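You operate a simulated robot arm through the tools that you are given. There is no shell and no other tool.

The job below is to be done with a simulated two-armed robot. You get a single attempt, and the scene is never put back.

Task
Wipe up the spill on the laundry counter top with the striped cloth and put it back.

It is judged by the outcome, as a careful person would: the job done as asked, and still so three seconds after it is handed in. It fails if anything else is knocked over, pushed out of place, dropped, spilled or broken. Flat cloth is picked up by pressing the open fingertips on it (5 to 10 N) and closing them slowly along it; thin cloth reads only 2 to 8 mm in the jaws.

Robot
Two 7-joint arms with two-finger parallel grippers on one trunk, on a base that drives. Base frame: it is fixed to the floor where the robot stands at the start and does not move with it; the origin is under the middle of the robot, x ahead of it, y to its left, z up; the surface under the hand at the start is at about z = 0.9. Readings come in m, degrees, newtons and seconds.
The left shoulder is at the start at [0.064, 0.182, 1.137], the right one opposite. With the tool pointing down near the work surface each hand reaches from about 0.3 to 0.74 m from the robot's upright axis, wherever it stands, measured 20 degrees to its own side. Places, roughly: striped cloth [0.5, 0.1, 0.9]. Payload 3.91 kg a hand.
Tool frame (each hand has its own): the origin (TCP) lies between the finger pads and is the grasp point; the fingertips stand 0.03 m ahead of it; z points along the fingers, y is the line along which they close. The gripper opens to 0.11 m. The fingers are 0.02 m wide and 0.01 m thick; the gripper's body (0.048 by 0.112 m) begins 0.055 m behind the TCP.
Orientation is that of the tool frame in the base frame, as a unit quaternion [x, y, z, w]. With the fingers straight down and closing along the base's y, the tool's x points along the base's -x, its y along +y and its z along -z.

Tools
- The arms move only by the tool send_rows. It takes "left_moves", "right_moves" or both (then of equal length, played together; a hand with none holds still); each is a list of rows, each a list of 7 numbers: the shift along the base's x, y, z in m, then the turn, a rotation vector about the base's x, y, z in degrees, then the opening in per cent of the stroke, from 0 (shut) to 100 (fully open). In form: [[dx, dy, dz, rx, ry, rz, grip], ...]. A call has 1 to 20 rows; each row shifts and turns the commanded pose from where the row before left it. Each row takes 0.2 s and may step no farther than 0.05 m and 8.6 degrees from the row before; otherwise, or with a gripper value out of range, the whole call is refused. A pose out of reach is approached as far as the arm can. The call stops where the force on the tool passes 40 N (or 10 N more than at its start, if that is more) or the arm is blocked; 0.2 s more then pass. The fingers move at their own pace (about 0.072 m/s each) and stop on an object; they squeeze with about 38 N. The grip force told is the motor's: it shows also when the fingers shut on nothing. Time passes only in rows, and 0.2 s behind the last, so rows that do not move let the fingers close. The reply holds the time, the measured pose of the TCP, the force on the tool along the base axes, the opening and the grip force, in the units named above and with some noise, with the torque about the TCP (base axes, N m) and any sound that the robot's microphone picked up, and new pictures: "views" is both (left out), scene, wrist or none (wrist: the cameras of the hands that moved).
- Cameras (640 x 400 px; columns grow to the right, rows downward): "scene" is now at [0.1958, 0.0321, 1.3199]; the picture's right is [0.35, -0.94, 0.00], its down [-0.60, -0.23, -0.77] and it looks along [0.72, 0.27, -0.64] (base axes); focal length 214 px, centre (320, 200). "left" rides on the left gripper at [0.073, -0.017, -0.103] in its tool frame; the picture's right is [0.23, 0.97, 0.00], its down [-0.76, 0.18, -0.62] and it looks along [-0.61, 0.14, 0.78] (tool axes); focal length 222 px, centre (320, 200). "right" rides on the right gripper at [0.072, 0.017, -0.103] in its tool frame; the picture's right is [-0.23, 0.97, 0.00], its down [-0.76, -0.18, -0.62] and it looks along [-0.61, -0.14, 0.78] (tool axes); focal length 222 px, centre (320, 200). There is no depth. A picture from a camera that has moved, and an enlarged one, comes with that camera's place and axes in the base frame and with its lens.
- lift_body(by): slides the trunk up (or, below 0, down) by that many m; the arms and the scene camera ride with it, the base frame stays. It gives what a move gives, with no picture.
- base_move(legs): drives the robot by 1 to 6 legs, each [ahead, left, turn to the left] in m, m and degrees, along the robot's own axes; the way and the turn of a leg run together, so that a leg with both is an arc; at most 1.5 m and 180 degrees a leg. The arms and the cameras ride along, it lands a little off, and it stops where it bumps. It gives what a move gives, and a new picture of the scene camera.
- head_to(pan, tilt): turns the head with the scene camera to pan (to the left, within 80 degrees either way) and tilt (down, from -29 to 69), counted from straight ahead of the robot. It gives what a move gives, and a new picture of the scene camera.
- close_up(camera, box): a new picture of the part [left, top, right, bottom] of that camera's present view, enlarged. No time passes.
- job_done(): hands the job in; it is judged then, once.

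Nothing tells you exact positions but the pictures and the camera data. Unless the task says otherwise, let go and move clear before handing in.

The tools are called after "Emit:" as name(argument=value, ...) on one line, values as JSON. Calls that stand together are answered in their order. send_rows: Moves the arms, as the interface text tells. Its arguments: {"type":"object","properties":{"left_moves":{"type":"array","items":{"type":"array","items":{"type":"number"}}},"right_moves":{"type":"array","items":{"type":"array","items":{"type":"number"}}},"views":{"type":"string","enum":["both","scene","wrist","none"]}},"required":[]} The other tools are called the same way: lift_body (by) slides the trunk up or down; base_move (legs) drives the base; head_to (pan, tilt) turns the head that bears the scene camera; close_up (camera, box) takes an enlarged picture of a part of a camera's view; job_done () hands the job in.

At the start:

```text
time: 0.0
left_tool_pos: [0.3946, 0.3874, 1.1534]
left_tcp_rot: [-0.001, 1.0, 0.0, 0.0]
left_contact_force: [-0.1, 0.9, 0.1]
left_ft_torque: [0.04, 0.01, 0.01]
left_gripper_width: 0.1097
left_grasp_force: 0.1
right_tool_pos: [0.4321, 0.015, 1.1942]
right_tcp_rot: [0.001, 1.0, 0.0, 0.001]
right_contact_force: [-0.4, -0.4, 0.3]
right_ft_torque: [0.03, -0.01, 0.0]
right_gripper_width: 0.1099
right_grasp_force: 0.0
trunk travel left (down, up): [-0.4, 0.114]
robot x, y, heading: [0.0, 0.0035, 0.0]
head pan, tilt: [20.5, 40.0]
```

scene: 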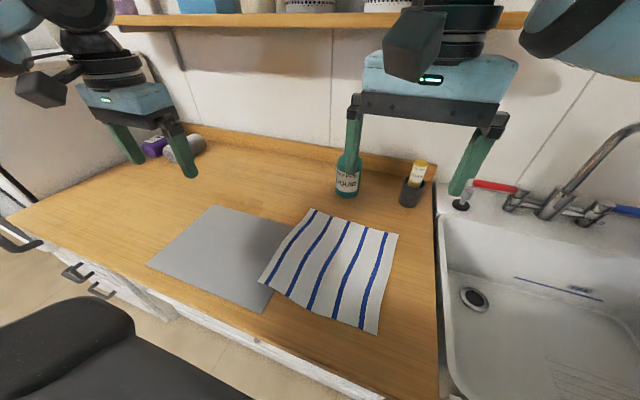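
right: 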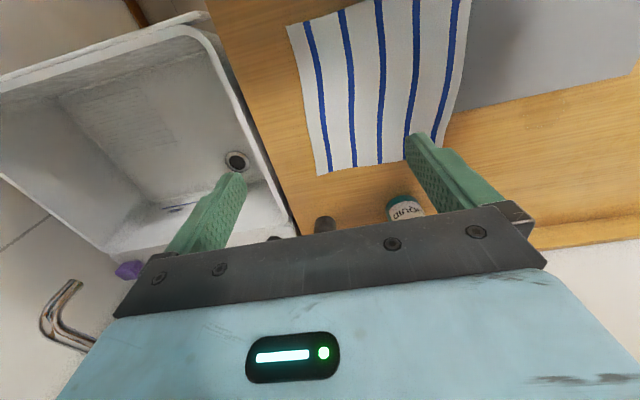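
left: 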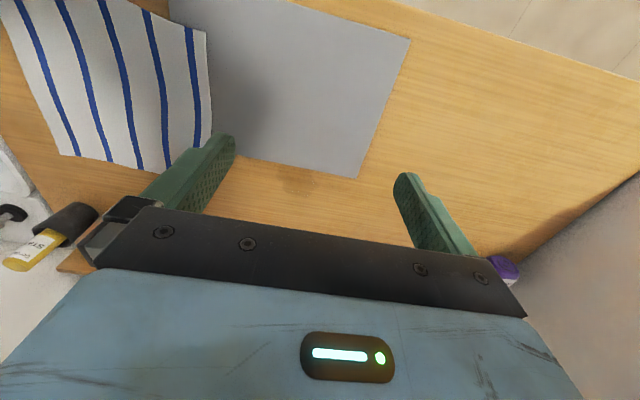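

I see a striped cloth next to a grey mat on a wooden counter, with a bottle, a cup and a sink nearby; the spill isn't obvious yet. I'll take enlarged pictures to find it.

Emit:
close_up(camera="scene", box=[140, 130, 440, 340])

Emit:
close_up(camera="left", box=[150, 0, 450, 220])

Emit:
close_up(camera="right", box=[260, 0, 640, 240])

```text
1.90 times, centred on (290, 235) of scene
camera zoom: at [0.1958, 0.0321, 1.3199], right [0.35, -0.94, 0.0], down [-0.6, -0.23, -0.77], along [0.72, 0.27, -0.64], focal length 408 px, centre (377, 133)
```

zoom: 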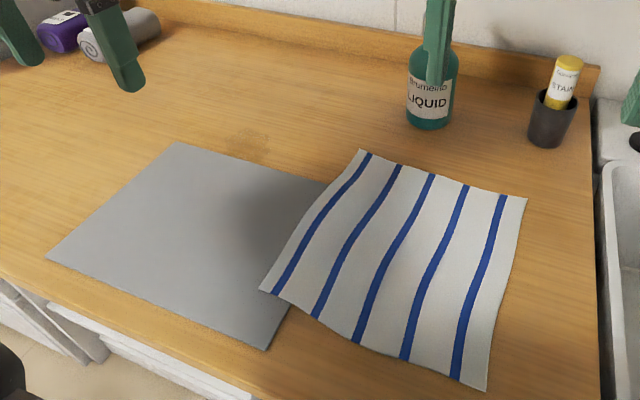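

```text
1.82 times, centred on (300, 110) of left
camera zoom: at [0.3231, 0.3709, 1.2563], right [-0.23, 0.97, 0.0], down [0.76, 0.18, 0.62], along [0.61, 0.14, -0.78], focal length 404 px, centre (356, 364)
```

zoom: 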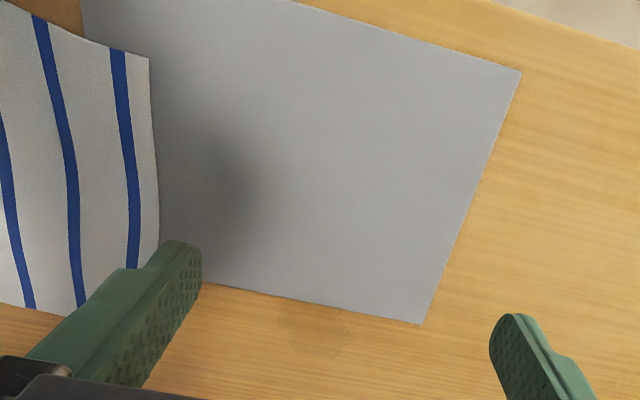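

```text
1.67 times, centred on (450, 120) of right
camera zoom: at [0.359, 0.0322, 1.2968], right [0.23, 0.97, 0.0], down [0.76, -0.18, 0.62], along [0.61, -0.14, -0.78], focal length 370 px, centre (103, 333)
```

zoom: 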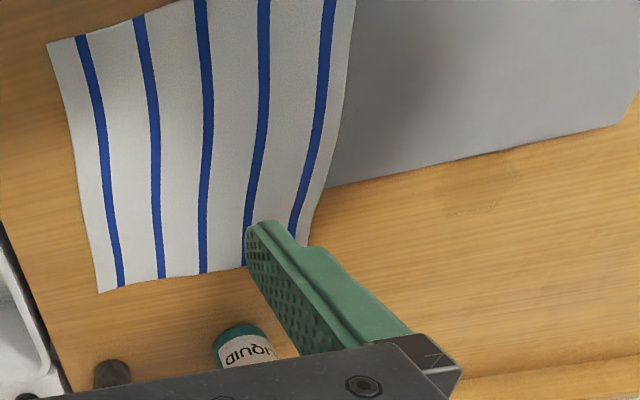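

The cloth covers roughly x 0.36–0.61, y −0.02–0.23. A faint brownish patch lies on the wood behind the mat at about (0.57, 0.39), and a dark blur on the mat may only be a shadow. I'll move the left hand for a better look and see whether the blur moves.

Emit:
send_rows(left_moves=[[0.0, 0.03, -0.03, 0, 0, 0, 100], [0.0, 0.03, -0.03, 0, 0, 0, 100], [0.0, 0.03, -0.03, 0, 0, 0, 100], [0.02, 0.0, -0.02, 0, 0, 0, 100], [0, 0, 0, 0, 0, 0, 100]], views="both")

```text
time: 1.2
left_tool_pos: [0.4165, 0.4772, 1.0407]
left_tcp_rot: [-0.001, 1.0, 0.001, 0.0]
left_contact_force: [0.6, -1.4, -0.3]
left_ft_torque: [-0.03, 0.01, -0.01]
left_gripper_width: 0.1096
left_grasp_force: 0.1
right_tool_pos: [0.4308, 0.0151, 1.195]
right_tcp_rot: [0.0, 1.0, 0.0, 0.001]
right_contact_force: [-0.1, 0.4, -0.4]
right_ft_torque: [-0.01, -0.01, 0.05]
right_gripper_width: 0.11
right_grasp_force: 0.0
trunk travel left (down, up): [-0.4, 0.114]
robot x, y, heading: [-0.0005, 0.0015, 0.2]
head pan, tilt: [20.5, 40.0]
camera scene: at [0.1952, 0.0326, 1.32], right [0.35, -0.94, 0.0], down [-0.6, -0.23, -0.77], along [0.72, 0.27, -0.64], focal length 214 px, centre (320, 200)
camera left: at [0.3436, 0.4602, 1.1444], right [-0.23, 0.97, 0.0], down [0.76, 0.18, 0.62], along [0.61, 0.14, -0.78], focal length 222 px, centre (320, 200)
```

scene: 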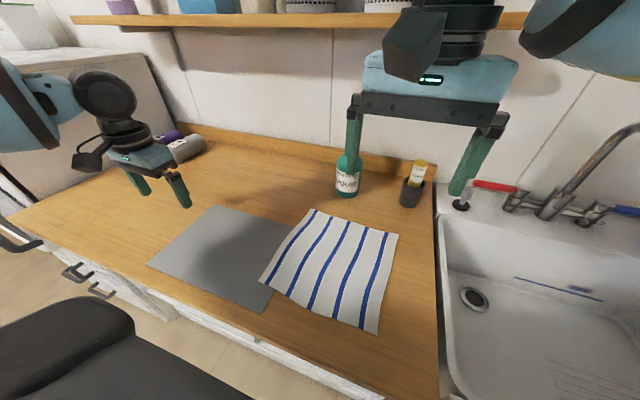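
left: 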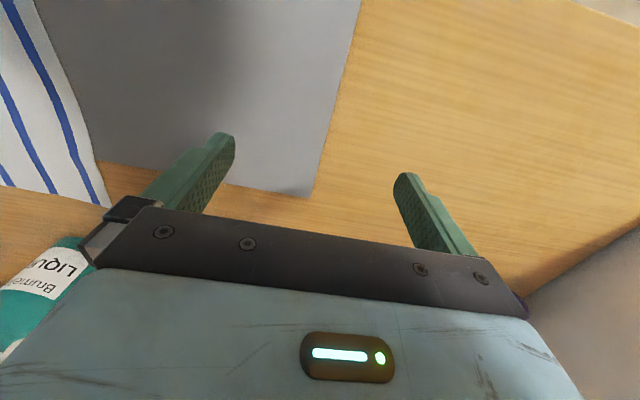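

The dark blur moved with the arm, so it is a shadow. The patch on the wood behind the mat is the likely spill, so I'll zoom in on it with the head aimed there.

Emit:
head_to(pan=33, tilt=45)

Emit:
close_up(camera="scene", box=[220, 130, 400, 243])

```text
time: 1.9
left_tool_pos: [0.4165, 0.4761, 1.0424]
left_tcp_rot: [0.0, 1.0, 0.0, 0.0]
left_contact_force: [0.4, -0.1, 0.0]
left_ft_torque: [0.0, -0.02, 0.01]
left_gripper_width: 0.1101
left_grasp_force: 0.0
right_tool_pos: [0.4319, 0.0141, 1.1929]
right_tcp_rot: [0.0, 1.0, -0.001, 0.0]
right_contact_force: [-0.2, 0.0, 0.2]
right_ft_torque: [-0.03, -0.02, 0.03]
right_gripper_width: 0.1099
right_grasp_force: 0.0
trunk travel left (down, up): [-0.4, 0.114]
robot x, y, heading: [-0.0015, -0.0011, 0.0]
head pan, tilt: [33.0, 45.0]
camera scene: at [0.1846, 0.0464, 1.3127], right [0.54, -0.84, 0.0], down [-0.59, -0.38, -0.71], along [0.59, 0.38, -0.71], focal length 214 px, centre (320, 200)
```

scene: 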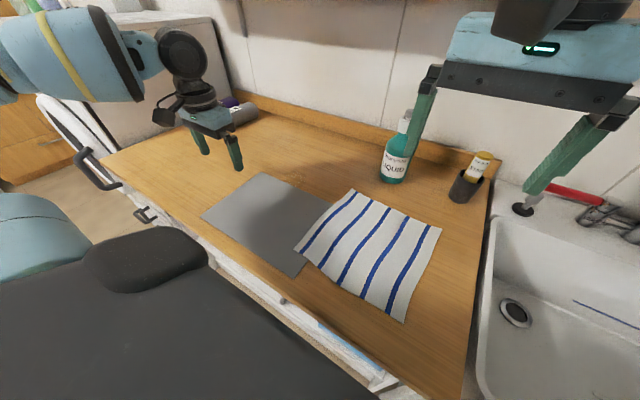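

```text
3.54 times, centred on (310, 186) of scene
camera zoom: at [0.1846, 0.0464, 1.3127], right [0.54, -0.84, 0.0], down [-0.59, -0.38, -0.71], along [0.59, 0.38, -0.71], focal length 759 px, centre (355, 248)
```

zoom: 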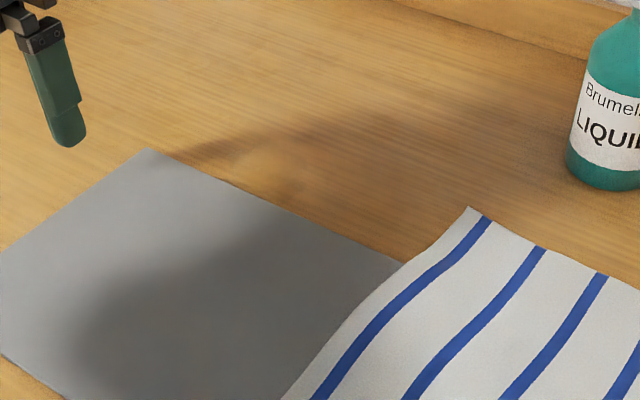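

The arm's shadow now falls right over the patch. I'll pull the left hand back and up to get a clear view of it.

Emit:
send_rows(left_moves=[[-0.03, 0.02, 0.035, 0, 0, 0, 100], [-0.03, 0.02, 0.035, 0, 0, 0, 100], [-0.03, 0.02, 0.035, 0, 0, 0, 100], [-0.03, 0.02, 0.035, 0, 0, 0, 100], [0, 0, 0.03, 0, 0, 0, 100], [0, 0, 0, 0, 0, 0, 100]], right_moves=[[-0.02, -0.03, 0, 0, 0, 0, 100], [-0.02, -0.03, 0, 0, 0, 0, 100], [-0.02, -0.03, 0, 0, 0, 0, 100], [-0.02, -0.03, 0, 0, 0, 0, 100], [0, -0.03, 0, 0, 0, 0, 100], [0, 0, 0, 0, 0, 0, 100]], views="both")

Emit:
close_up(camera="scene", box=[220, 130, 400, 243])

Emit:
close_up(camera="scene", box=[90, 90, 500, 346])

```text
refused: row 1 steps farther than a row can; nothing moved
```

```text
3.54 times, centred on (310, 186) of scene
camera zoom: at [0.1846, 0.0464, 1.3127], right [0.54, -0.84, 0.0], down [-0.59, -0.38, -0.71], along [0.59, 0.38, -0.71], focal length 759 px, centre (355, 248)
```

zoom: 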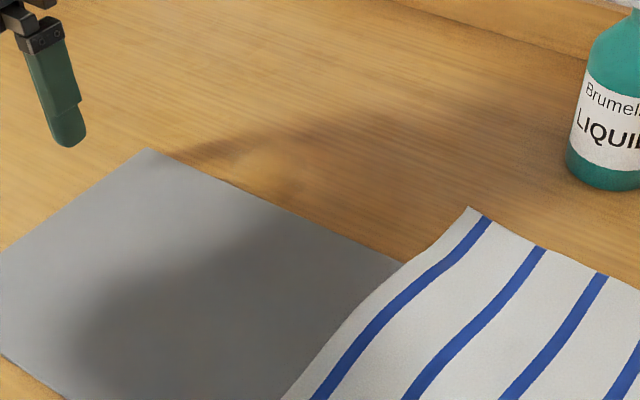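

```text
1.56 times, centred on (295, 218) of scene
camera zoom: at [0.1846, 0.0464, 1.3127], right [0.54, -0.84, 0.0], down [-0.59, -0.38, -0.71], along [0.59, 0.38, -0.71], focal length 335 px, centre (359, 172)
```

zoom: 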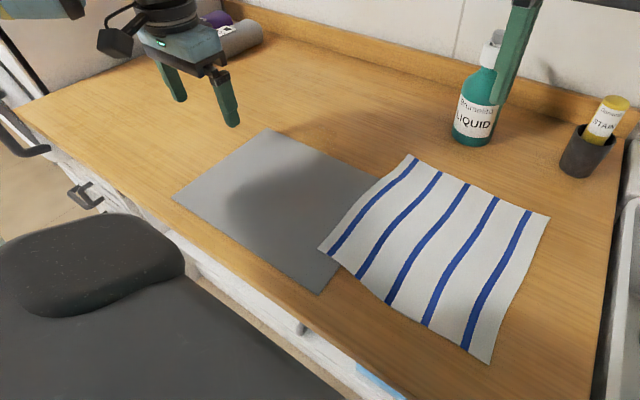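

The move was refused because the steps were slightly too long. I'll repeat it with shorter steps.

Emit:
send_rows(left_moves=[[-0.025, 0.02, 0.03, 0, 0, 0, 100], [-0.025, 0.02, 0.03, 0, 0, 0, 100], [-0.025, 0.02, 0.03, 0, 0, 0, 100], [-0.025, 0.02, 0.03, 0, 0, 0, 100], [0, 0, 0.03, 0, 0, 0, 100], [0, 0, 0, 0, 0, 0, 100]], right_moves=[[-0.02, -0.03, 0, 0, 0, 0, 100], [-0.02, -0.03, 0, 0, 0, 0, 100], [-0.02, -0.03, 0, 0, 0, 0, 100], [-0.02, -0.03, 0, 0, 0, 0, 100], [0, -0.03, 0, 0, 0, 0, 100], [0, 0, 0, 0, 0, 0, 100]], views="both")

Emit:
close_up(camera="scene", box=[220, 130, 400, 243])

Emit:
close_up(camera="scene", box=[90, 90, 500, 346])

```text
time: 3.3
left_tool_pos: [0.3131, 0.5567, 1.1939]
left_tcp_rot: [-0.001, 1.0, 0.0, 0.0]
left_contact_force: [0.6, 0.1, 0.0]
left_ft_torque: [0.01, -0.03, 0.04]
left_gripper_width: 0.1101
left_grasp_force: 0.1
right_tool_pos: [0.3522, -0.1361, 1.1943]
right_tcp_rot: [0.0, 1.0, 0.0, 0.001]
right_contact_force: [-1.2, 0.9, -0.4]
right_ft_torque: [0.02, -0.03, -0.01]
right_gripper_width: 0.11
right_grasp_force: 0.0
trunk travel left (down, up): [-0.4, 0.114]
robot x, y, heading: [-0.0001, 0.002, 0.0]
head pan, tilt: [33.0, 45.0]
camera scene: at [0.1841, 0.0476, 1.3127], right [0.54, -0.84, 0.0], down [-0.59, -0.39, -0.71], along [0.59, 0.38, -0.71], focal length 214 px, centre (320, 200)
camera right: at [0.2789, -0.1181, 1.2973], right [0.23, 0.97, 0.0], down [0.76, -0.18, 0.62], along [0.61, -0.14, -0.78], focal length 222 px, centre (320, 200)
camera left: at [0.2413, 0.5407, 1.2973], right [-0.23, 0.97, 0.0], down [0.76, 0.18, 0.62], along [0.61, 0.14, -0.78], focal length 222 px, centre (320, 200)
```

scene: 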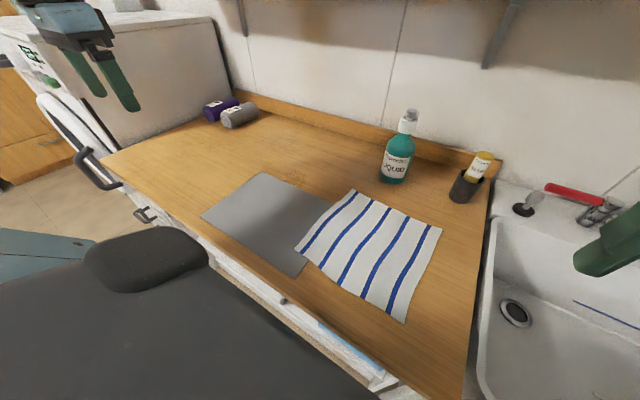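
right: 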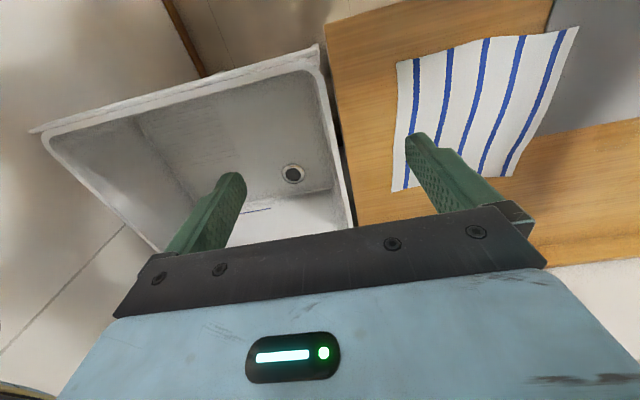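
left: 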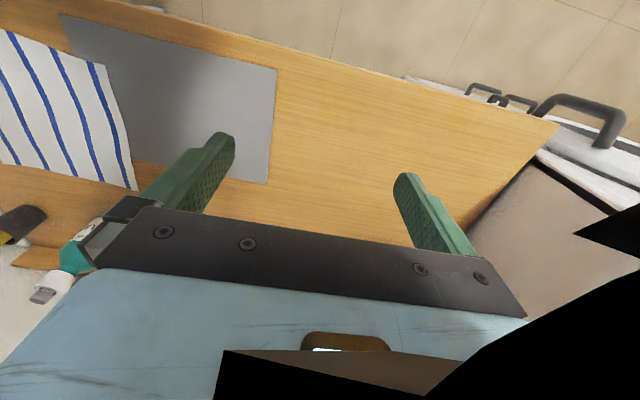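

```text
3.54 times, centred on (310, 186) of scene
camera zoom: at [0.1841, 0.0476, 1.3127], right [0.54, -0.84, 0.0], down [-0.59, -0.39, -0.71], along [0.59, 0.38, -0.71], focal length 759 px, centre (355, 248)
```

zoom: 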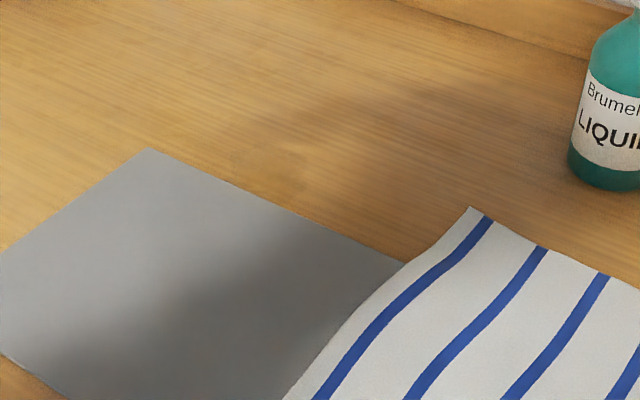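

```text
1.56 times, centred on (295, 218) of scene
camera zoom: at [0.1841, 0.0476, 1.3127], right [0.54, -0.84, 0.0], down [-0.59, -0.39, -0.71], along [0.59, 0.38, -0.71], focal length 335 px, centre (359, 172)
```

zoom: 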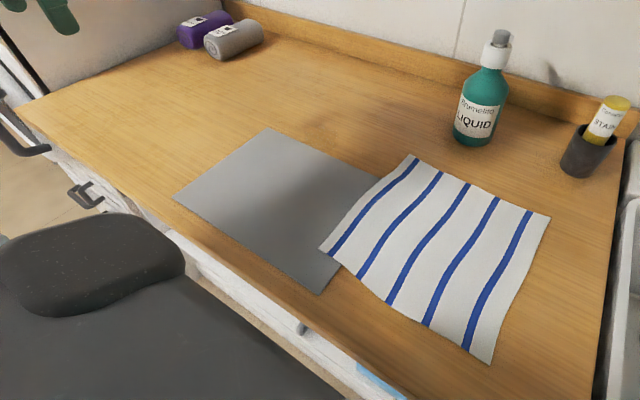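

The clear, faint puddle seems to sit at about (0.58, 0.39), just behind the mat. I'll bring the left wrist camera above it to see its extent.

Emit:
send_rows(left_moves=[[0.035, -0.024, -0.012, 0, 0, 0, 100], [0.035, -0.024, -0.012, 0, 0, 0, 100], [0.035, -0.024, -0.012, 0, 0, 0, 100], [0.035, -0.024, -0.012, 0, 0, 0, 100], [0.035, -0.024, -0.012, 0, 0, 0, 100], [0.035, -0.024, -0.012, 0, 0, 0, 100], [0.035, -0.024, -0.012, 0, 0, 0, 100], [0, 0, 0, 0, 0, 0, 100]], views="both")

Emit:
close_up(camera="left", box=[200, 0, 480, 175])

```text
time: 5.1
left_tool_pos: [0.5595, 0.3884, 1.1094]
left_tcp_rot: [-0.002, 1.0, 0.0, 0.001]
left_contact_force: [0.0, -0.3, -0.3]
left_ft_torque: [0.0, 0.0, 0.0]
left_gripper_width: 0.11
left_grasp_force: 0.0
right_tool_pos: [0.3517, -0.1343, 1.195]
right_tcp_rot: [0.001, 1.0, 0.0, 0.0]
right_contact_force: [0.2, 0.0, -0.4]
right_ft_torque: [0.0, -0.01, 0.01]
right_gripper_width: 0.1102
right_grasp_force: 0.1
trunk travel left (down, up): [-0.4, 0.114]
robot x, y, heading: [0.0044, 0.0049, -0.1]
head pan, tilt: [33.0, 45.0]
camera scene: at [0.1834, 0.0472, 1.3128], right [0.54, -0.84, 0.0], down [-0.59, -0.39, -0.71], along [0.59, 0.39, -0.71], focal length 214 px, centre (320, 200)
camera left: at [0.4874, 0.3718, 1.2131], right [-0.23, 0.97, 0.0], down [0.76, 0.18, 0.62], along [0.61, 0.14, -0.78], focal length 222 px, centre (320, 200)
```

scene: 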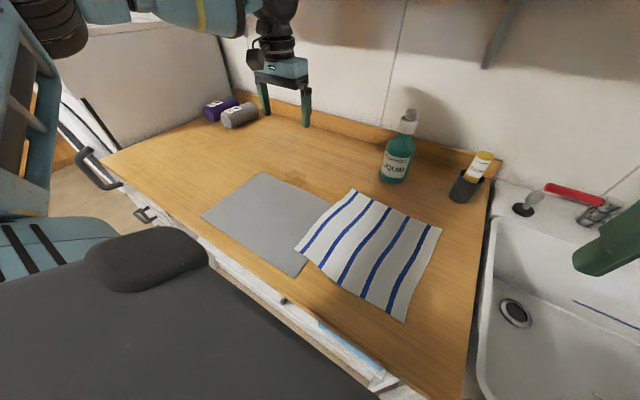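
left: 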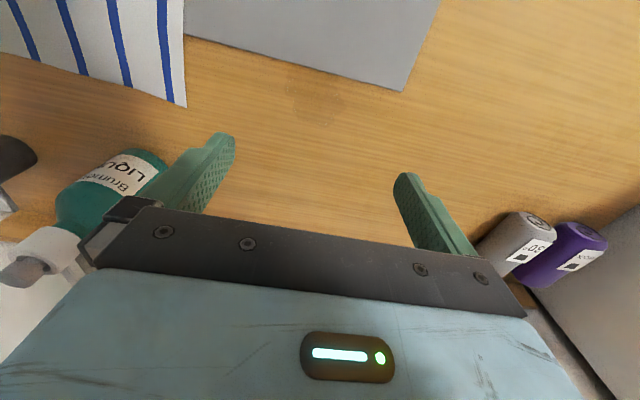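

```text
2.29 times, centred on (340, 88) of left
camera zoom: at [0.4874, 0.3718, 1.2131], right [-0.23, 0.97, 0.0], down [0.76, 0.18, 0.62], along [0.61, 0.14, -0.78], focal length 508 px, centre (274, 457)
```

zoom: 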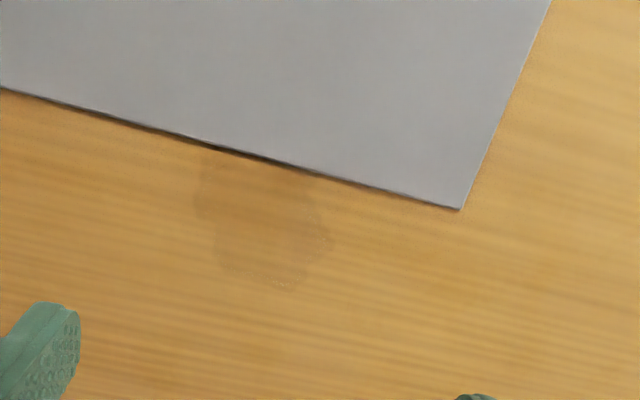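

The spill is now clear: a damp patch about x 0.537–0.602, y 0.34–0.42, and it meets the mat's back edge, perhaps going under it. I'll lower the camera to look at that edge closely.

Emit:
send_rows(left_moves=[[-0.01, 0, -0.04, 0, 0, 0, 100], [-0.01, 0, -0.04, 0, 0, 0, 100], [0, 0, -0.03, 0, 0, 0, 100], [0, 0, 0, 0, 0, 0, 100]], views="wrist")

Emit:
close_up(camera="left", box=[230, 40, 430, 165])

```text
time: 6.1
left_tool_pos: [0.5431, 0.3886, 0.999]
left_tcp_rot: [-0.001, 1.0, 0.001, 0.0]
left_contact_force: [-0.9, -0.3, -0.1]
left_ft_torque: [0.04, -0.01, -0.01]
left_gripper_width: 0.1103
left_grasp_force: 0.0
right_tool_pos: [0.3518, -0.1363, 1.1936]
right_tcp_rot: [0.001, 1.0, -0.001, 0.001]
right_contact_force: [-0.9, 0.4, -0.2]
right_ft_torque: [0.03, 0.01, -0.04]
right_gripper_width: 0.1102
right_grasp_force: 0.0
trunk travel left (down, up): [-0.4, 0.114]
robot x, y, heading: [-0.0021, 0.0016, 0.0]
head pan, tilt: [33.0, 45.0]
camera left: at [0.47, 0.3721, 1.1031], right [-0.23, 0.97, 0.0], down [0.76, 0.18, 0.62], along [0.61, 0.14, -0.78], focal length 222 px, centre (320, 200)
```

left: 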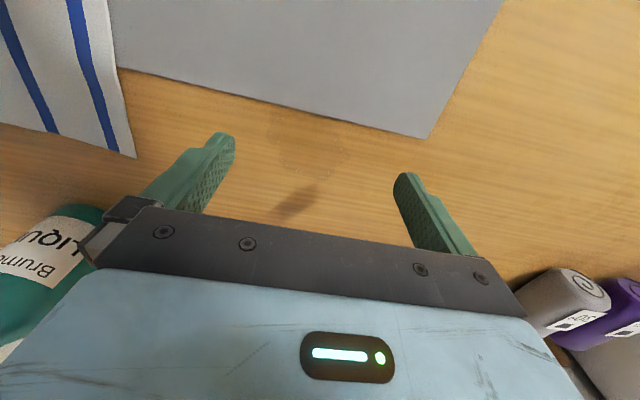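

```text
3.20 times, centred on (330, 102) of left
camera zoom: at [0.47, 0.3721, 1.1031], right [-0.23, 0.97, 0.0], down [0.76, 0.18, 0.62], along [0.61, 0.14, -0.78], focal length 711 px, centre (288, 512)
```

zoom: 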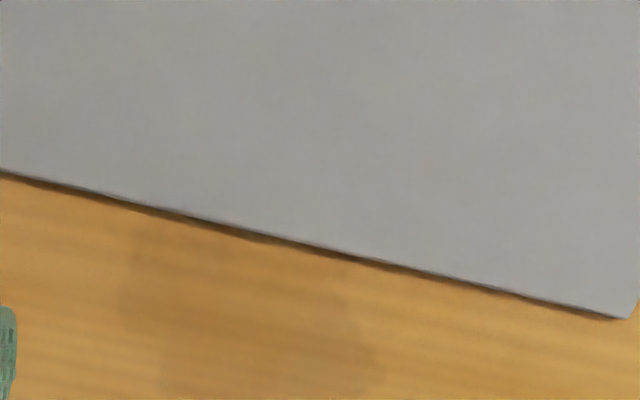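

The spill does run under the mat's back edge, so the mat has to be shifted to wipe it all and then put back. My plan is for the left hand to take the cloth by its far edge and the right hand to slide the mat. First I'll move the left hand above the cloth's far edge.

Emit:
send_rows(left_moves=[[0, -0.02, 0.03, 0, 0, 0, 100], [0.01, -0.045, 0.01, 0, 0, 0, 80], [0.01, -0.045, 0, 0, 0, 0, 60], [0.01, -0.045, 0, 0, 0, 0, 45], [0.01, -0.045, 0, 0, 0, 0, 45], [0.01, -0.045, 0, 0, 0, 0, 45], [0.002, -0.045, 0, 0, 0, 0, 45], [0, -0.003, -0.02, 0, 0, 0, 45], [0, 0, 0, 0, 0, 0, 45]], views="both")

Emit:
head_to(pan=10, tilt=45)

```text
time: 8.1
left_tool_pos: [0.5763, 0.2004, 1.0189]
left_tcp_rot: [-0.001, 1.0, 0.001, 0.0]
left_contact_force: [-0.6, 0.6, -0.3]
left_ft_torque: [0.03, 0.02, -0.03]
left_gripper_width: 0.0498
left_grasp_force: 0.2
left hand out of reach, approached as far as the arm can: row 5, 6, 7
right_tool_pos: [0.3531, -0.1354, 1.1944]
right_tcp_rot: [0.0, 1.0, 0.0, 0.001]
right_contact_force: [1.0, -1.2, -0.6]
right_ft_torque: [0.02, 0.01, 0.0]
right_gripper_width: 0.11
right_grasp_force: 0.0
trunk travel left (down, up): [-0.4, 0.114]
robot x, y, heading: [-0.0006, 0.0006, -0.0]
head pan, tilt: [33.0, 45.0]
camera scene: at [0.1845, 0.0467, 1.3127], right [0.54, -0.84, 0.0], down [-0.59, -0.39, -0.71], along [0.59, 0.39, -0.71], focal length 214 px, centre (320, 200)
camera left: at [0.5046, 0.1831, 1.1221], right [-0.23, 0.97, 0.0], down [0.76, 0.18, 0.62], along [0.61, 0.14, -0.78], focal length 222 px, centre (320, 200)
```

scene: 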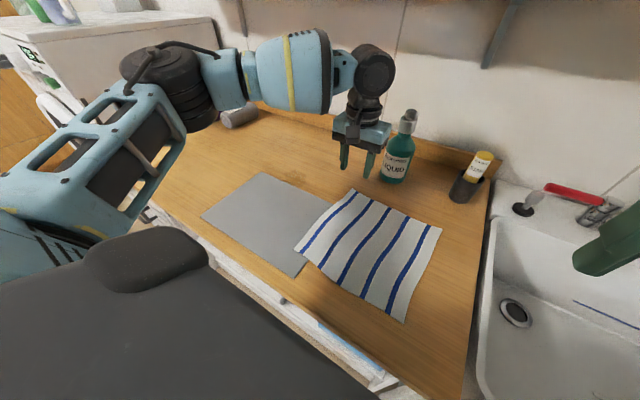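
left: 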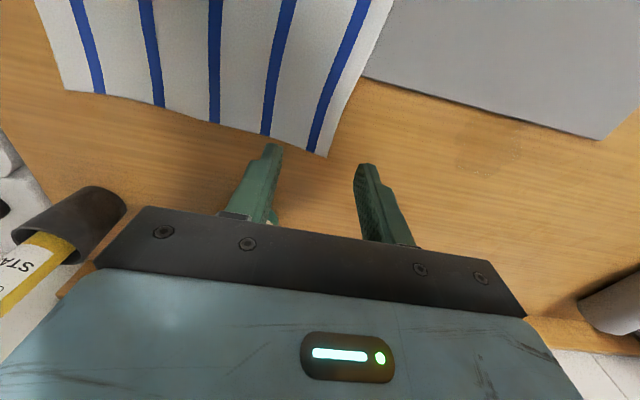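

```text
time: 9.0
left_tool_pos: [0.5774, 0.2004, 1.0178]
left_tcp_rot: [-0.001, 1.0, 0.0, 0.0]
left_contact_force: [0.0, -0.1, 0.5]
left_ft_torque: [0.02, -0.01, 0.0]
left_gripper_width: 0.0497
left_grasp_force: 0.0
right_tool_pos: [0.352, -0.1361, 1.195]
right_tcp_rot: [0.001, 1.0, 0.0, 0.0]
right_contact_force: [0.3, 0.5, 1.0]
right_ft_torque: [0.01, 0.05, -0.03]
right_gripper_width: 0.11
right_grasp_force: 0.2
trunk travel left (down, up): [-0.4, 0.114]
robot x, y, heading: [-0.0011, 0.0, -0.2]
head pan, tilt: [10.0, 45.0]
camera scene: at [0.1963, 0.0165, 1.3127], right [0.17, -0.98, 0.0], down [-0.7, -0.12, -0.71], along [0.7, 0.12, -0.71], focal length 214 px, centre (320, 200)
```

scene: 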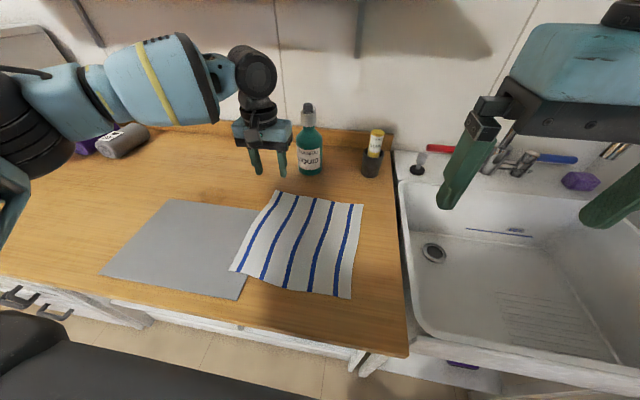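

The left arm stopped short at about (0.577, 0.20) with this hand yaw. I'll test whether it reaches further inward at a smaller x and with the hand turned.

Emit:
send_rows(left_moves=[[-0.03, -0.03, 0.01, 0, 0, 0, 45], [-0.03, -0.03, 0, 0, 0, 0, 45], [0, -0.04, 0, 0, 0, 0, 45], [0, 0, 0, 0, 0, 0, 45]], views="none")

```text
time: 10.0
left_tool_pos: [0.5081, 0.1431, 1.0172]
left_tcp_rot: [-0.001, 1.0, 0.0, 0.001]
left_contact_force: [-1.0, -0.5, 0.3]
left_ft_torque: [0.01, 0.01, -0.02]
left_gripper_width: 0.0494
left_grasp_force: 0.1
left hand out of reach, approached as far as the arm can: row 2, 3
right_tool_pos: [0.3519, -0.1344, 1.194]
right_tcp_rot: [0.001, 1.0, 0.001, 0.001]
right_contact_force: [-0.6, -0.4, 0.0]
right_ft_torque: [0.02, -0.02, 0.0]
right_gripper_width: 0.1102
right_grasp_force: 0.1
trunk travel left (down, up): [-0.4, 0.114]
robot x, y, heading: [-0.002, 0.0011, -0.2]
head pan, tilt: [10.0, 45.0]
```

Emit:
send_rows(left_moves=[[0, 0, 0, 0, 0, -8, 45], [0, 0, 0, 0, 0, -8, 45], [0, 0, 0, 0, 0, -8, 45], [0, -0.03, 0, 0, 0, 0, 45], [0, -0.03, 0, 0, 0, 0, 45], [0, 0, 0, 0, 0, 0, 45]], views="none")

```text
time: 11.4
left_tool_pos: [0.4881, 0.1335, 1.0075]
left_tcp_rot: [0.206, 0.979, 0.0, 0.0]
left_contact_force: [-1.3, -0.4, -0.4]
left_ft_torque: [0.04, 0.0, 0.01]
left_gripper_width: 0.0496
left_grasp_force: 0.1
left hand out of reach, approached as far as the arm can: row 4, 5
right_tool_pos: [0.3529, -0.136, 1.1945]
right_tcp_rot: [0.002, 1.0, 0.0, 0.0]
right_contact_force: [0.5, 0.9, -0.8]
right_ft_torque: [-0.01, -0.01, -0.05]
right_gripper_width: 0.1099
right_grasp_force: 0.0
trunk travel left (down, up): [-0.4, 0.114]
robot x, y, heading: [0.0002, 0.0037, 0.0]
head pan, tilt: [10.0, 45.0]
```

The left arm can't swing inward far enough for the cloth from here, so I'll drive sideways for that later. From this spot it does reach the mat, so I'll first try sliding the mat toward me by pressing open fingertips on it at its centre, about (0.427, 0.342).

Emit:
send_rows(left_moves=[[-0.01, 0.04, 0.005, 0, 0, 8, 60], [-0.01, 0.04, 0, 0, 0, 8, 80], [-0.01, 0.04, 0, 0, 0, 8, 100], [-0.01, 0.04, 0, 0, 0, 0, 100], [-0.01, 0.04, 0, 0, 0, 0, 100], [-0.011, 0.0085, -0.02, 0, 0, 0, 100], [0, 0, -0.03, 0, 0, 0, 100], [0, 0, 0, 0, 0, 0, 100]], views="none")

Emit:
head_to(pan=33, tilt=45)

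```text
time: 13.2
left_tool_pos: [0.4229, 0.3427, 0.9612]
left_tcp_rot: [-0.001, 1.0, 0.0, 0.0]
left_contact_force: [-0.1, 0.7, 0.0]
left_ft_torque: [0.0, -0.03, -0.03]
left_gripper_width: 0.1101
left_grasp_force: 0.0
right_tool_pos: [0.3511, -0.1357, 1.194]
right_tcp_rot: [0.001, 1.0, 0.0, 0.001]
right_contact_force: [0.0, 0.1, -0.7]
right_ft_torque: [0.0, -0.01, 0.03]
right_gripper_width: 0.1101
right_grasp_force: 0.1
trunk travel left (down, up): [-0.4, 0.114]
robot x, y, heading: [-0.0021, 0.0007, 0.1]
head pan, tilt: [10.0, 45.0]
```

```text
time: 14.1
left_tool_pos: [0.4238, 0.3427, 0.962]
left_tcp_rot: [-0.001, 1.0, 0.001, 0.0]
left_contact_force: [0.5, 0.8, 0.0]
left_ft_torque: [0.01, 0.01, 0.01]
left_gripper_width: 0.11
left_grasp_force: 0.0
right_tool_pos: [0.3545, -0.1353, 1.1931]
right_tcp_rot: [0.001, 1.0, 0.0, 0.001]
right_contact_force: [0.7, -0.6, 0.1]
right_ft_torque: [-0.02, 0.03, -0.01]
right_gripper_width: 0.11
right_grasp_force: 0.0
trunk travel left (down, up): [-0.4, 0.114]
robot x, y, heading: [0.0014, 0.0011, -0.3]
head pan, tilt: [33.0, 45.0]
camera scene: at [0.1845, 0.0465, 1.3127], right [0.54, -0.84, 0.0], down [-0.59, -0.38, -0.71], along [0.59, 0.38, -0.71], focal length 214 px, centre (320, 200)
```

scene: 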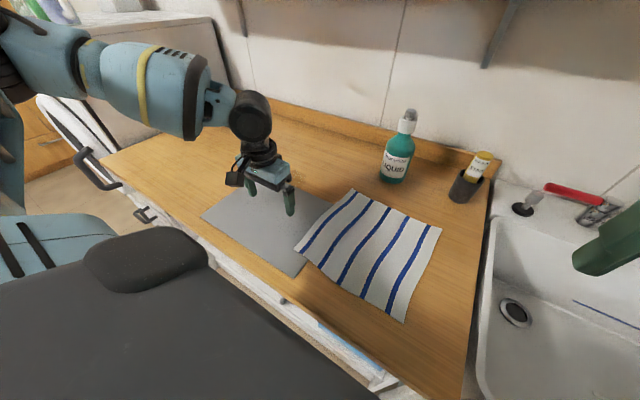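

The hand is centred over the mat. I'll lower it gently to make contact.

Emit:
send_rows(left_moves=[[0, 0, -0.012, 0, 0, 0, 100], [0, 0, -0.008, 0, 0, 0, 100], [0, 0, -0.004, 0, 0, 0, 100], [0, 0, 0, 0, 0, 0, 100]], views="none")

```text
time: 15.1
left_tool_pos: [0.4268, 0.3424, 0.9383]
left_tcp_rot: [-0.001, 1.0, 0.0, -0.001]
left_contact_force: [-0.1, -0.6, 1.1]
left_ft_torque: [-0.02, 0.01, 0.02]
left_gripper_width: 0.1101
left_grasp_force: 0.1
right_tool_pos: [0.3524, -0.1361, 1.194]
right_tcp_rot: [0.001, 1.0, -0.001, 0.0]
right_contact_force: [0.2, 1.0, -0.4]
right_ft_torque: [0.03, 0.01, 0.01]
right_gripper_width: 0.1099
right_grasp_force: 0.0
trunk travel left (down, up): [-0.4, 0.114]
robot x, y, heading: [0.0015, -0.0009, -0.3]
head pan, tilt: [33.0, 45.0]
```

Emit:
send_rows(left_moves=[[0, 0, -0.003, 0, 0, 0, 100], [0, 0, -0.002, 0, 0, 0, 100], [0, 0, 0, 0, 0, 0, 100]], views="none")

```text
time: 15.9
left_tool_pos: [0.4248, 0.3427, 0.9344]
left_tcp_rot: [-0.001, 1.0, 0.0, 0.002]
left_contact_force: [-1.1, 3.7, 15.2]
left_ft_torque: [-0.57, 0.19, -0.29]
left_gripper_width: 0.1099
left_grasp_force: 0.1
right_tool_pos: [0.3507, -0.1363, 1.1946]
right_tcp_rot: [0.001, 1.0, 0.001, 0.001]
right_contact_force: [-0.3, 0.5, -0.2]
right_ft_torque: [-0.01, -0.02, 0.02]
right_gripper_width: 0.1099
right_grasp_force: 0.0
trunk travel left (down, up): [-0.4, 0.114]
robot x, y, heading: [-0.0024, 0.0049, 0.0]
head pan, tilt: [33.0, 45.0]
```

Contact is at about 15 N, with the mat top near z = 0.905. I'll drag 1 cm toward the robot and check whether the mat follows.

Emit:
send_rows(left_moves=[[-0.005, 0, 0, 0, 0, 0, 100], [-0.005, 0, 0, 0, 0, 0, 100], [0, 0, 0, 0, 0, 0, 100]], views="scene")

Emit:
close_up(camera="scene", box=[180, 130, 420, 280])

```text
time: 16.7
left_tool_pos: [0.419, 0.3422, 0.9334]
left_tcp_rot: [-0.002, 1.0, 0.0, 0.004]
left_contact_force: [19.0, 5.0, 28.6]
left_ft_torque: [-0.49, -0.33, 0.68]
left_gripper_width: 0.1088
left_grasp_force: 0.0
right_tool_pos: [0.3527, -0.1374, 1.1945]
right_tcp_rot: [0.001, 1.0, 0.001, 0.0]
right_contact_force: [0.0, 0.2, -0.5]
right_ft_torque: [0.0, -0.01, 0.0]
right_gripper_width: 0.11
right_grasp_force: 0.1
trunk travel left (down, up): [-0.4, 0.114]
robot x, y, heading: [0.0002, -0.0024, 0.1]
head pan, tilt: [33.0, 45.0]
camera scene: at [0.1852, 0.0459, 1.3128], right [0.54, -0.84, 0.0], down [-0.59, -0.38, -0.71], along [0.59, 0.39, -0.71], focal length 214 px, centre (320, 200)
```

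scene: 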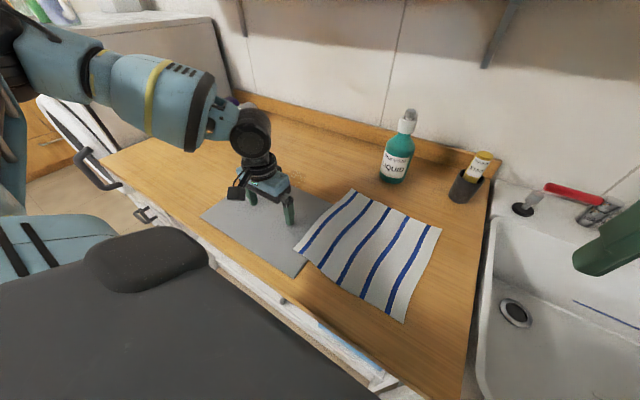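

```text
2.67 times, centred on (300, 205) of scene
camera zoom: at [0.1852, 0.0459, 1.3128], right [0.54, -0.84, 0.0], down [-0.59, -0.38, -0.71], along [0.59, 0.39, -0.71], focal length 572 px, centre (373, 187)
```

zoom: 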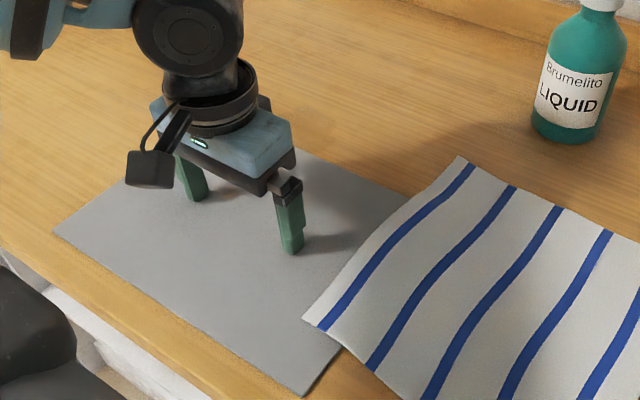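

The mat's corners haven't moved in the picture, though 19 N sideways has built up. I'll ease the pressure and pull a bit more to see whether it slides at all.

Emit:
send_rows(left_moves=[[-0.003, 0, 0.002, 0, 0, 0, 100], [-0.005, 0, 0.0005, 0, 0, 0, 100], [-0.005, 0, 0, 0, 0, 0, 100], [0, 0, 0, 0, 0, 0, 100]], views="scene")

Emit:
close_up(camera="scene", box=[180, 130, 420, 280])

```text
time: 17.7
left_tool_pos: [0.4032, 0.3431, 0.934]
left_tcp_rot: [-0.001, 1.0, 0.001, 0.0]
left_contact_force: [8.8, -1.1, 14.9]
left_ft_torque: [-0.61, -0.32, 0.39]
left_gripper_width: 0.1096
left_grasp_force: 0.1
right_tool_pos: [0.3526, -0.1371, 1.1941]
right_tcp_rot: [0.002, 1.0, 0.001, 0.0]
right_contact_force: [-1.5, 0.6, -0.8]
right_ft_torque: [-0.01, -0.02, -0.01]
right_gripper_width: 0.1101
right_grasp_force: 0.0
trunk travel left (down, up): [-0.4, 0.114]
robot x, y, heading: [0.0006, -0.001, 0.3]
head pan, tilt: [33.0, 45.0]
camera scene: at [0.1847, 0.0459, 1.3126], right [0.54, -0.84, 0.0], down [-0.59, -0.38, -0.71], along [0.59, 0.39, -0.71], focal length 214 px, centre (320, 200)
```

scene: 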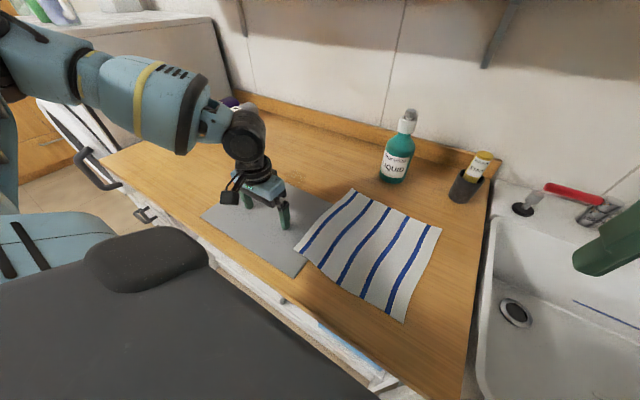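

```text
2.67 times, centred on (300, 205) of scene
camera zoom: at [0.1847, 0.0459, 1.3126], right [0.54, -0.84, 0.0], down [-0.59, -0.38, -0.71], along [0.59, 0.39, -0.71], focal length 572 px, centre (373, 187)
```

zoom: 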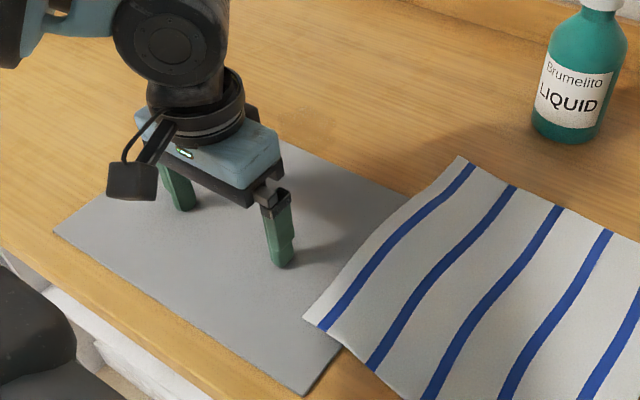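

The fingertips just slip over the mat, so it's either fixed or grips harder than my fingers. I'll touch the bare counter at about (0.59, 0.27) to get its height and hence the mat's thickness.

Emit:
send_rows(left_moves=[[0, 0, 0.03, 0, 0, 0, 100], [0.02, -0.01, 0.03, 0, 0, 0, 60], [0.045, -0.01, 0, 0, 0, 0, 20], [0.045, -0.02, 0, 0, 0, 0, 0], [0.045, -0.02, 0, 0, 0, 0, 0], [0.03, -0.012, -0.02, 0, 0, 0, 0], [0, 0, -0.03, 0, 0, 0, 0], [0, 0, 0, 0, 0, 0, 0]], views="wrist")

```text
time: 19.5
left_tool_pos: [0.5853, 0.2718, 0.9436]
left_tcp_rot: [-0.001, 1.0, 0.0, 0.0]
left_contact_force: [0.0, 0.2, -0.3]
left_ft_torque: [0.01, -0.03, -0.03]
left_gripper_width: 0.0001
left_grasp_force: 37.6
right_tool_pos: [0.3519, -0.1365, 1.1948]
right_tcp_rot: [0.001, 1.0, 0.0, 0.0]
right_contact_force: [1.0, 0.5, -0.7]
right_ft_torque: [0.0, 0.01, 0.0]
right_gripper_width: 0.1101
right_grasp_force: 0.1
trunk travel left (down, up): [-0.4, 0.114]
robot x, y, heading: [-0.0021, -0.0013, -0.1]
head pan, tilt: [33.0, 45.0]
camera left: at [0.514, 0.2546, 1.0474], right [-0.23, 0.97, 0.0], down [0.76, 0.18, 0.62], along [0.61, 0.14, -0.78], focal length 222 px, centre (320, 200)
```

left: 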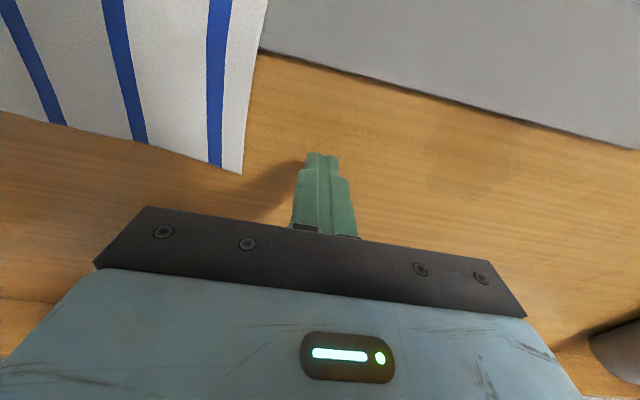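

Emit:
send_rows(left_moves=[[0, 0, -0.008, 0, 0, 0, 0], [0, 0, -0.002, 0, 0, 0, 0], [0, 0, 0, 0, 0, 0, 0]], views="none")

Emit:
close_up(camera="left", box=[240, 40, 640, 290])

```text
time: 20.3
left_tool_pos: [0.5873, 0.2705, 0.9338]
left_tcp_rot: [0.0, 1.0, 0.0, 0.0]
left_contact_force: [0.0, -0.2, 0.5]
left_ft_torque: [0.0, 0.03, -0.02]
left_gripper_width: 0.0
left_grasp_force: 37.8
right_tool_pos: [0.3518, -0.1368, 1.1951]
right_tcp_rot: [0.001, 1.0, 0.0, 0.001]
right_contact_force: [-0.7, -0.1, 0.0]
right_ft_torque: [0.01, 0.0, 0.01]
right_gripper_width: 0.11
right_grasp_force: 0.0
trunk travel left (down, up): [-0.4, 0.114]
robot x, y, heading: [0.0012, -0.0003, -0.1]
head pan, tilt: [33.0, 45.0]
```

```text
1.60 times, centred on (440, 165) of left
camera zoom: at [0.5148, 0.2546, 1.038], right [-0.23, 0.97, 0.0], down [0.76, 0.18, 0.62], along [0.61, 0.14, -0.78], focal length 355 px, centre (128, 256)
```

zoom: 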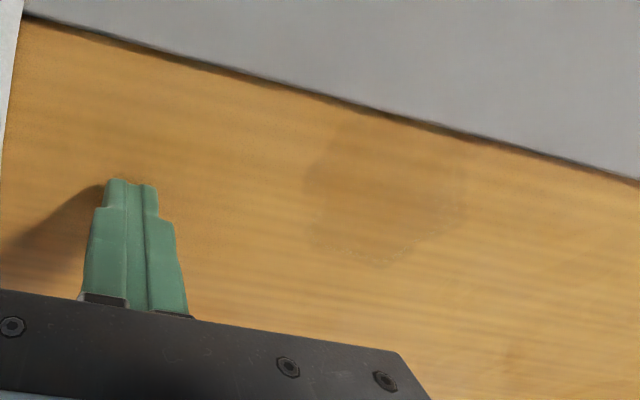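

Emit:
send_rows(left_moves=[[0, 0, -0.002, 0, 0, 0, 0], [0, 0, -0.001, 0, 0, 0, 0], [0, 0, 0, 0, 0, 0, 0]], views="none")

```text
time: 21.1
left_tool_pos: [0.5872, 0.2709, 0.9317]
left_tcp_rot: [0.0, 1.0, 0.0, -0.001]
left_contact_force: [0.1, 0.5, -0.6]
left_ft_torque: [-0.04, 0.01, -0.01]
left_gripper_width: 0.0
left_grasp_force: 38.2
right_tool_pos: [0.3516, -0.1351, 1.1939]
right_tcp_rot: [0.001, 1.0, 0.001, 0.0]
right_contact_force: [-0.2, -0.3, -0.4]
right_ft_torque: [-0.01, -0.04, 0.0]
right_gripper_width: 0.1102
right_grasp_force: 0.1
trunk travel left (down, up): [-0.4, 0.114]
robot x, y, heading: [0.0041, -0.0008, -0.1]
head pan, tilt: [33.0, 45.0]
```

Emit:
send_rows(left_moves=[[0, 0, -0.001, 0, 0, 0, 0], [0, 0, -0.001, 0, 0, 0, 0], [0, 0, 0, 0, 0, 0, 0]], views="none")

```text
time: 21.9
left_tool_pos: [0.5878, 0.2706, 0.9295]
left_tcp_rot: [0.0, 1.0, 0.0, 0.0]
left_contact_force: [-1.3, 0.5, 3.9]
left_ft_torque: [0.0, 0.06, -0.04]
left_gripper_width: 0.0001
left_grasp_force: 37.9
right_tool_pos: [0.3508, -0.1346, 1.1948]
right_tcp_rot: [0.0, 1.0, 0.001, 0.001]
right_contact_force: [0.2, -0.3, -0.3]
right_ft_torque: [-0.03, -0.02, 0.0]
right_gripper_width: 0.1101
right_grasp_force: 0.2
trunk travel left (down, up): [-0.4, 0.114]
robot x, y, heading: [-0.0021, -0.0025, -0.1]
head pan, tilt: [33.0, 45.0]
```

The counter is at z = 0.900 and the mat is a board about 5 mm thick, so I can hook its back edge. I'll set the open fingers just behind that edge, mostly clear of the spill, and pull gently toward the robot.

Emit:
send_rows(left_moves=[[0, 0, 0.02, 0, 0, 0, 30], [-0.01, 0.012, 0, 0, 0, 0, 73], [-0.01, 0.012, 0, 0, 0, 0, 73], [0, 0, -0.01, 0, 0, 0, 73], [0, 0, -0.0075, 0, 0, 0, 73], [0, 0, 0, 0, 0, 0, 73]], views="wrist")

```text
time: 23.3
left_tool_pos: [0.5688, 0.2943, 0.9323]
left_tcp_rot: [-0.001, 1.0, 0.0, 0.0]
left_contact_force: [-1.2, 0.1, 0.8]
left_ft_torque: [-0.01, -0.01, -0.02]
left_gripper_width: 0.0803
left_grasp_force: 0.0
right_tool_pos: [0.3518, -0.136, 1.1948]
right_tcp_rot: [0.002, 1.0, 0.001, 0.0]
right_contact_force: [-0.2, 0.8, 0.7]
right_ft_torque: [-0.02, 0.0, -0.02]
right_gripper_width: 0.11
right_grasp_force: 0.0
trunk travel left (down, up): [-0.4, 0.114]
robot x, y, heading: [0.0038, 0.0005, 0.0]
head pan, tilt: [33.0, 45.0]
camera left: at [0.4953, 0.2774, 1.0363], right [-0.23, 0.97, 0.0], down [0.76, 0.18, 0.62], along [0.61, 0.14, -0.78], focal length 222 px, centre (320, 200)
```

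left: 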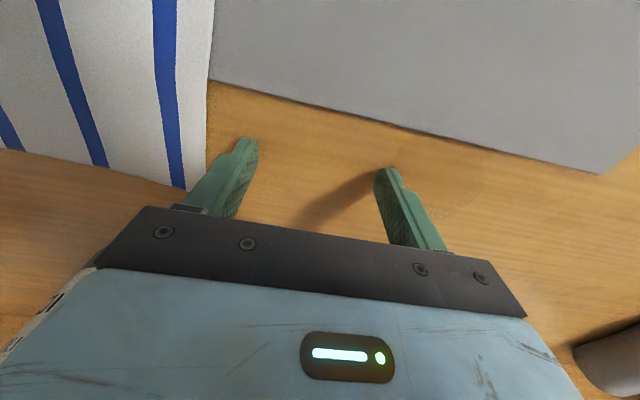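

Emit:
send_rows(left_moves=[[-0.006, 0, -0.0005, 0, 0, 0, 73], [-0.006, 0, 0, 0, 0, 0, 73], [-0.005, 0, 0, 0, 0, 0, 73], [-0.004, 0, 0, 0, 0, 0, 73], [-0.004, 0, 0, 0, 0, 0, 73], [0, 0, 0, 0, 0, 0, 73]], views="wrist")

```text
time: 24.7
left_tool_pos: [0.5418, 0.2948, 0.9311]
left_tcp_rot: [-0.001, 1.0, -0.001, 0.0]
left_contact_force: [1.6, 0.3, -0.5]
left_ft_torque: [0.02, 0.01, 0.02]
left_gripper_width: 0.0802
left_grasp_force: 0.2
right_tool_pos: [0.3522, -0.1373, 1.1936]
right_tcp_rot: [0.0, 1.0, 0.0, 0.0]
right_contact_force: [0.7, 0.7, -0.2]
right_ft_torque: [0.01, -0.02, -0.01]
right_gripper_width: 0.1101
right_grasp_force: 0.0
trunk travel left (down, up): [-0.4, 0.114]
robot x, y, heading: [-0.0033, -0.0019, 0.1]
head pan, tilt: [33.0, 45.0]
camera left: at [0.4701, 0.2773, 1.0357], right [-0.23, 0.97, 0.0], down [0.76, 0.18, 0.62], along [0.61, 0.14, -0.78], focal length 222 px, centre (320, 200)
```

left: 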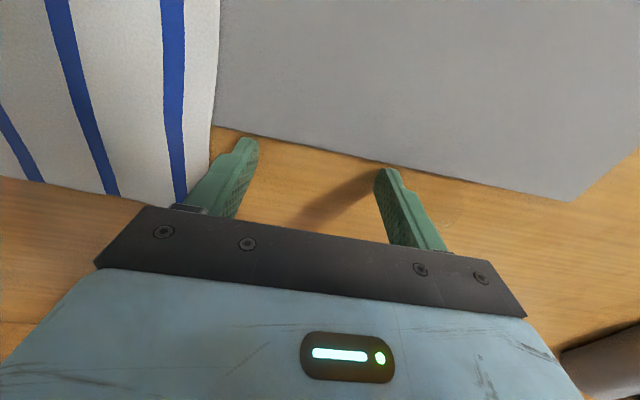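

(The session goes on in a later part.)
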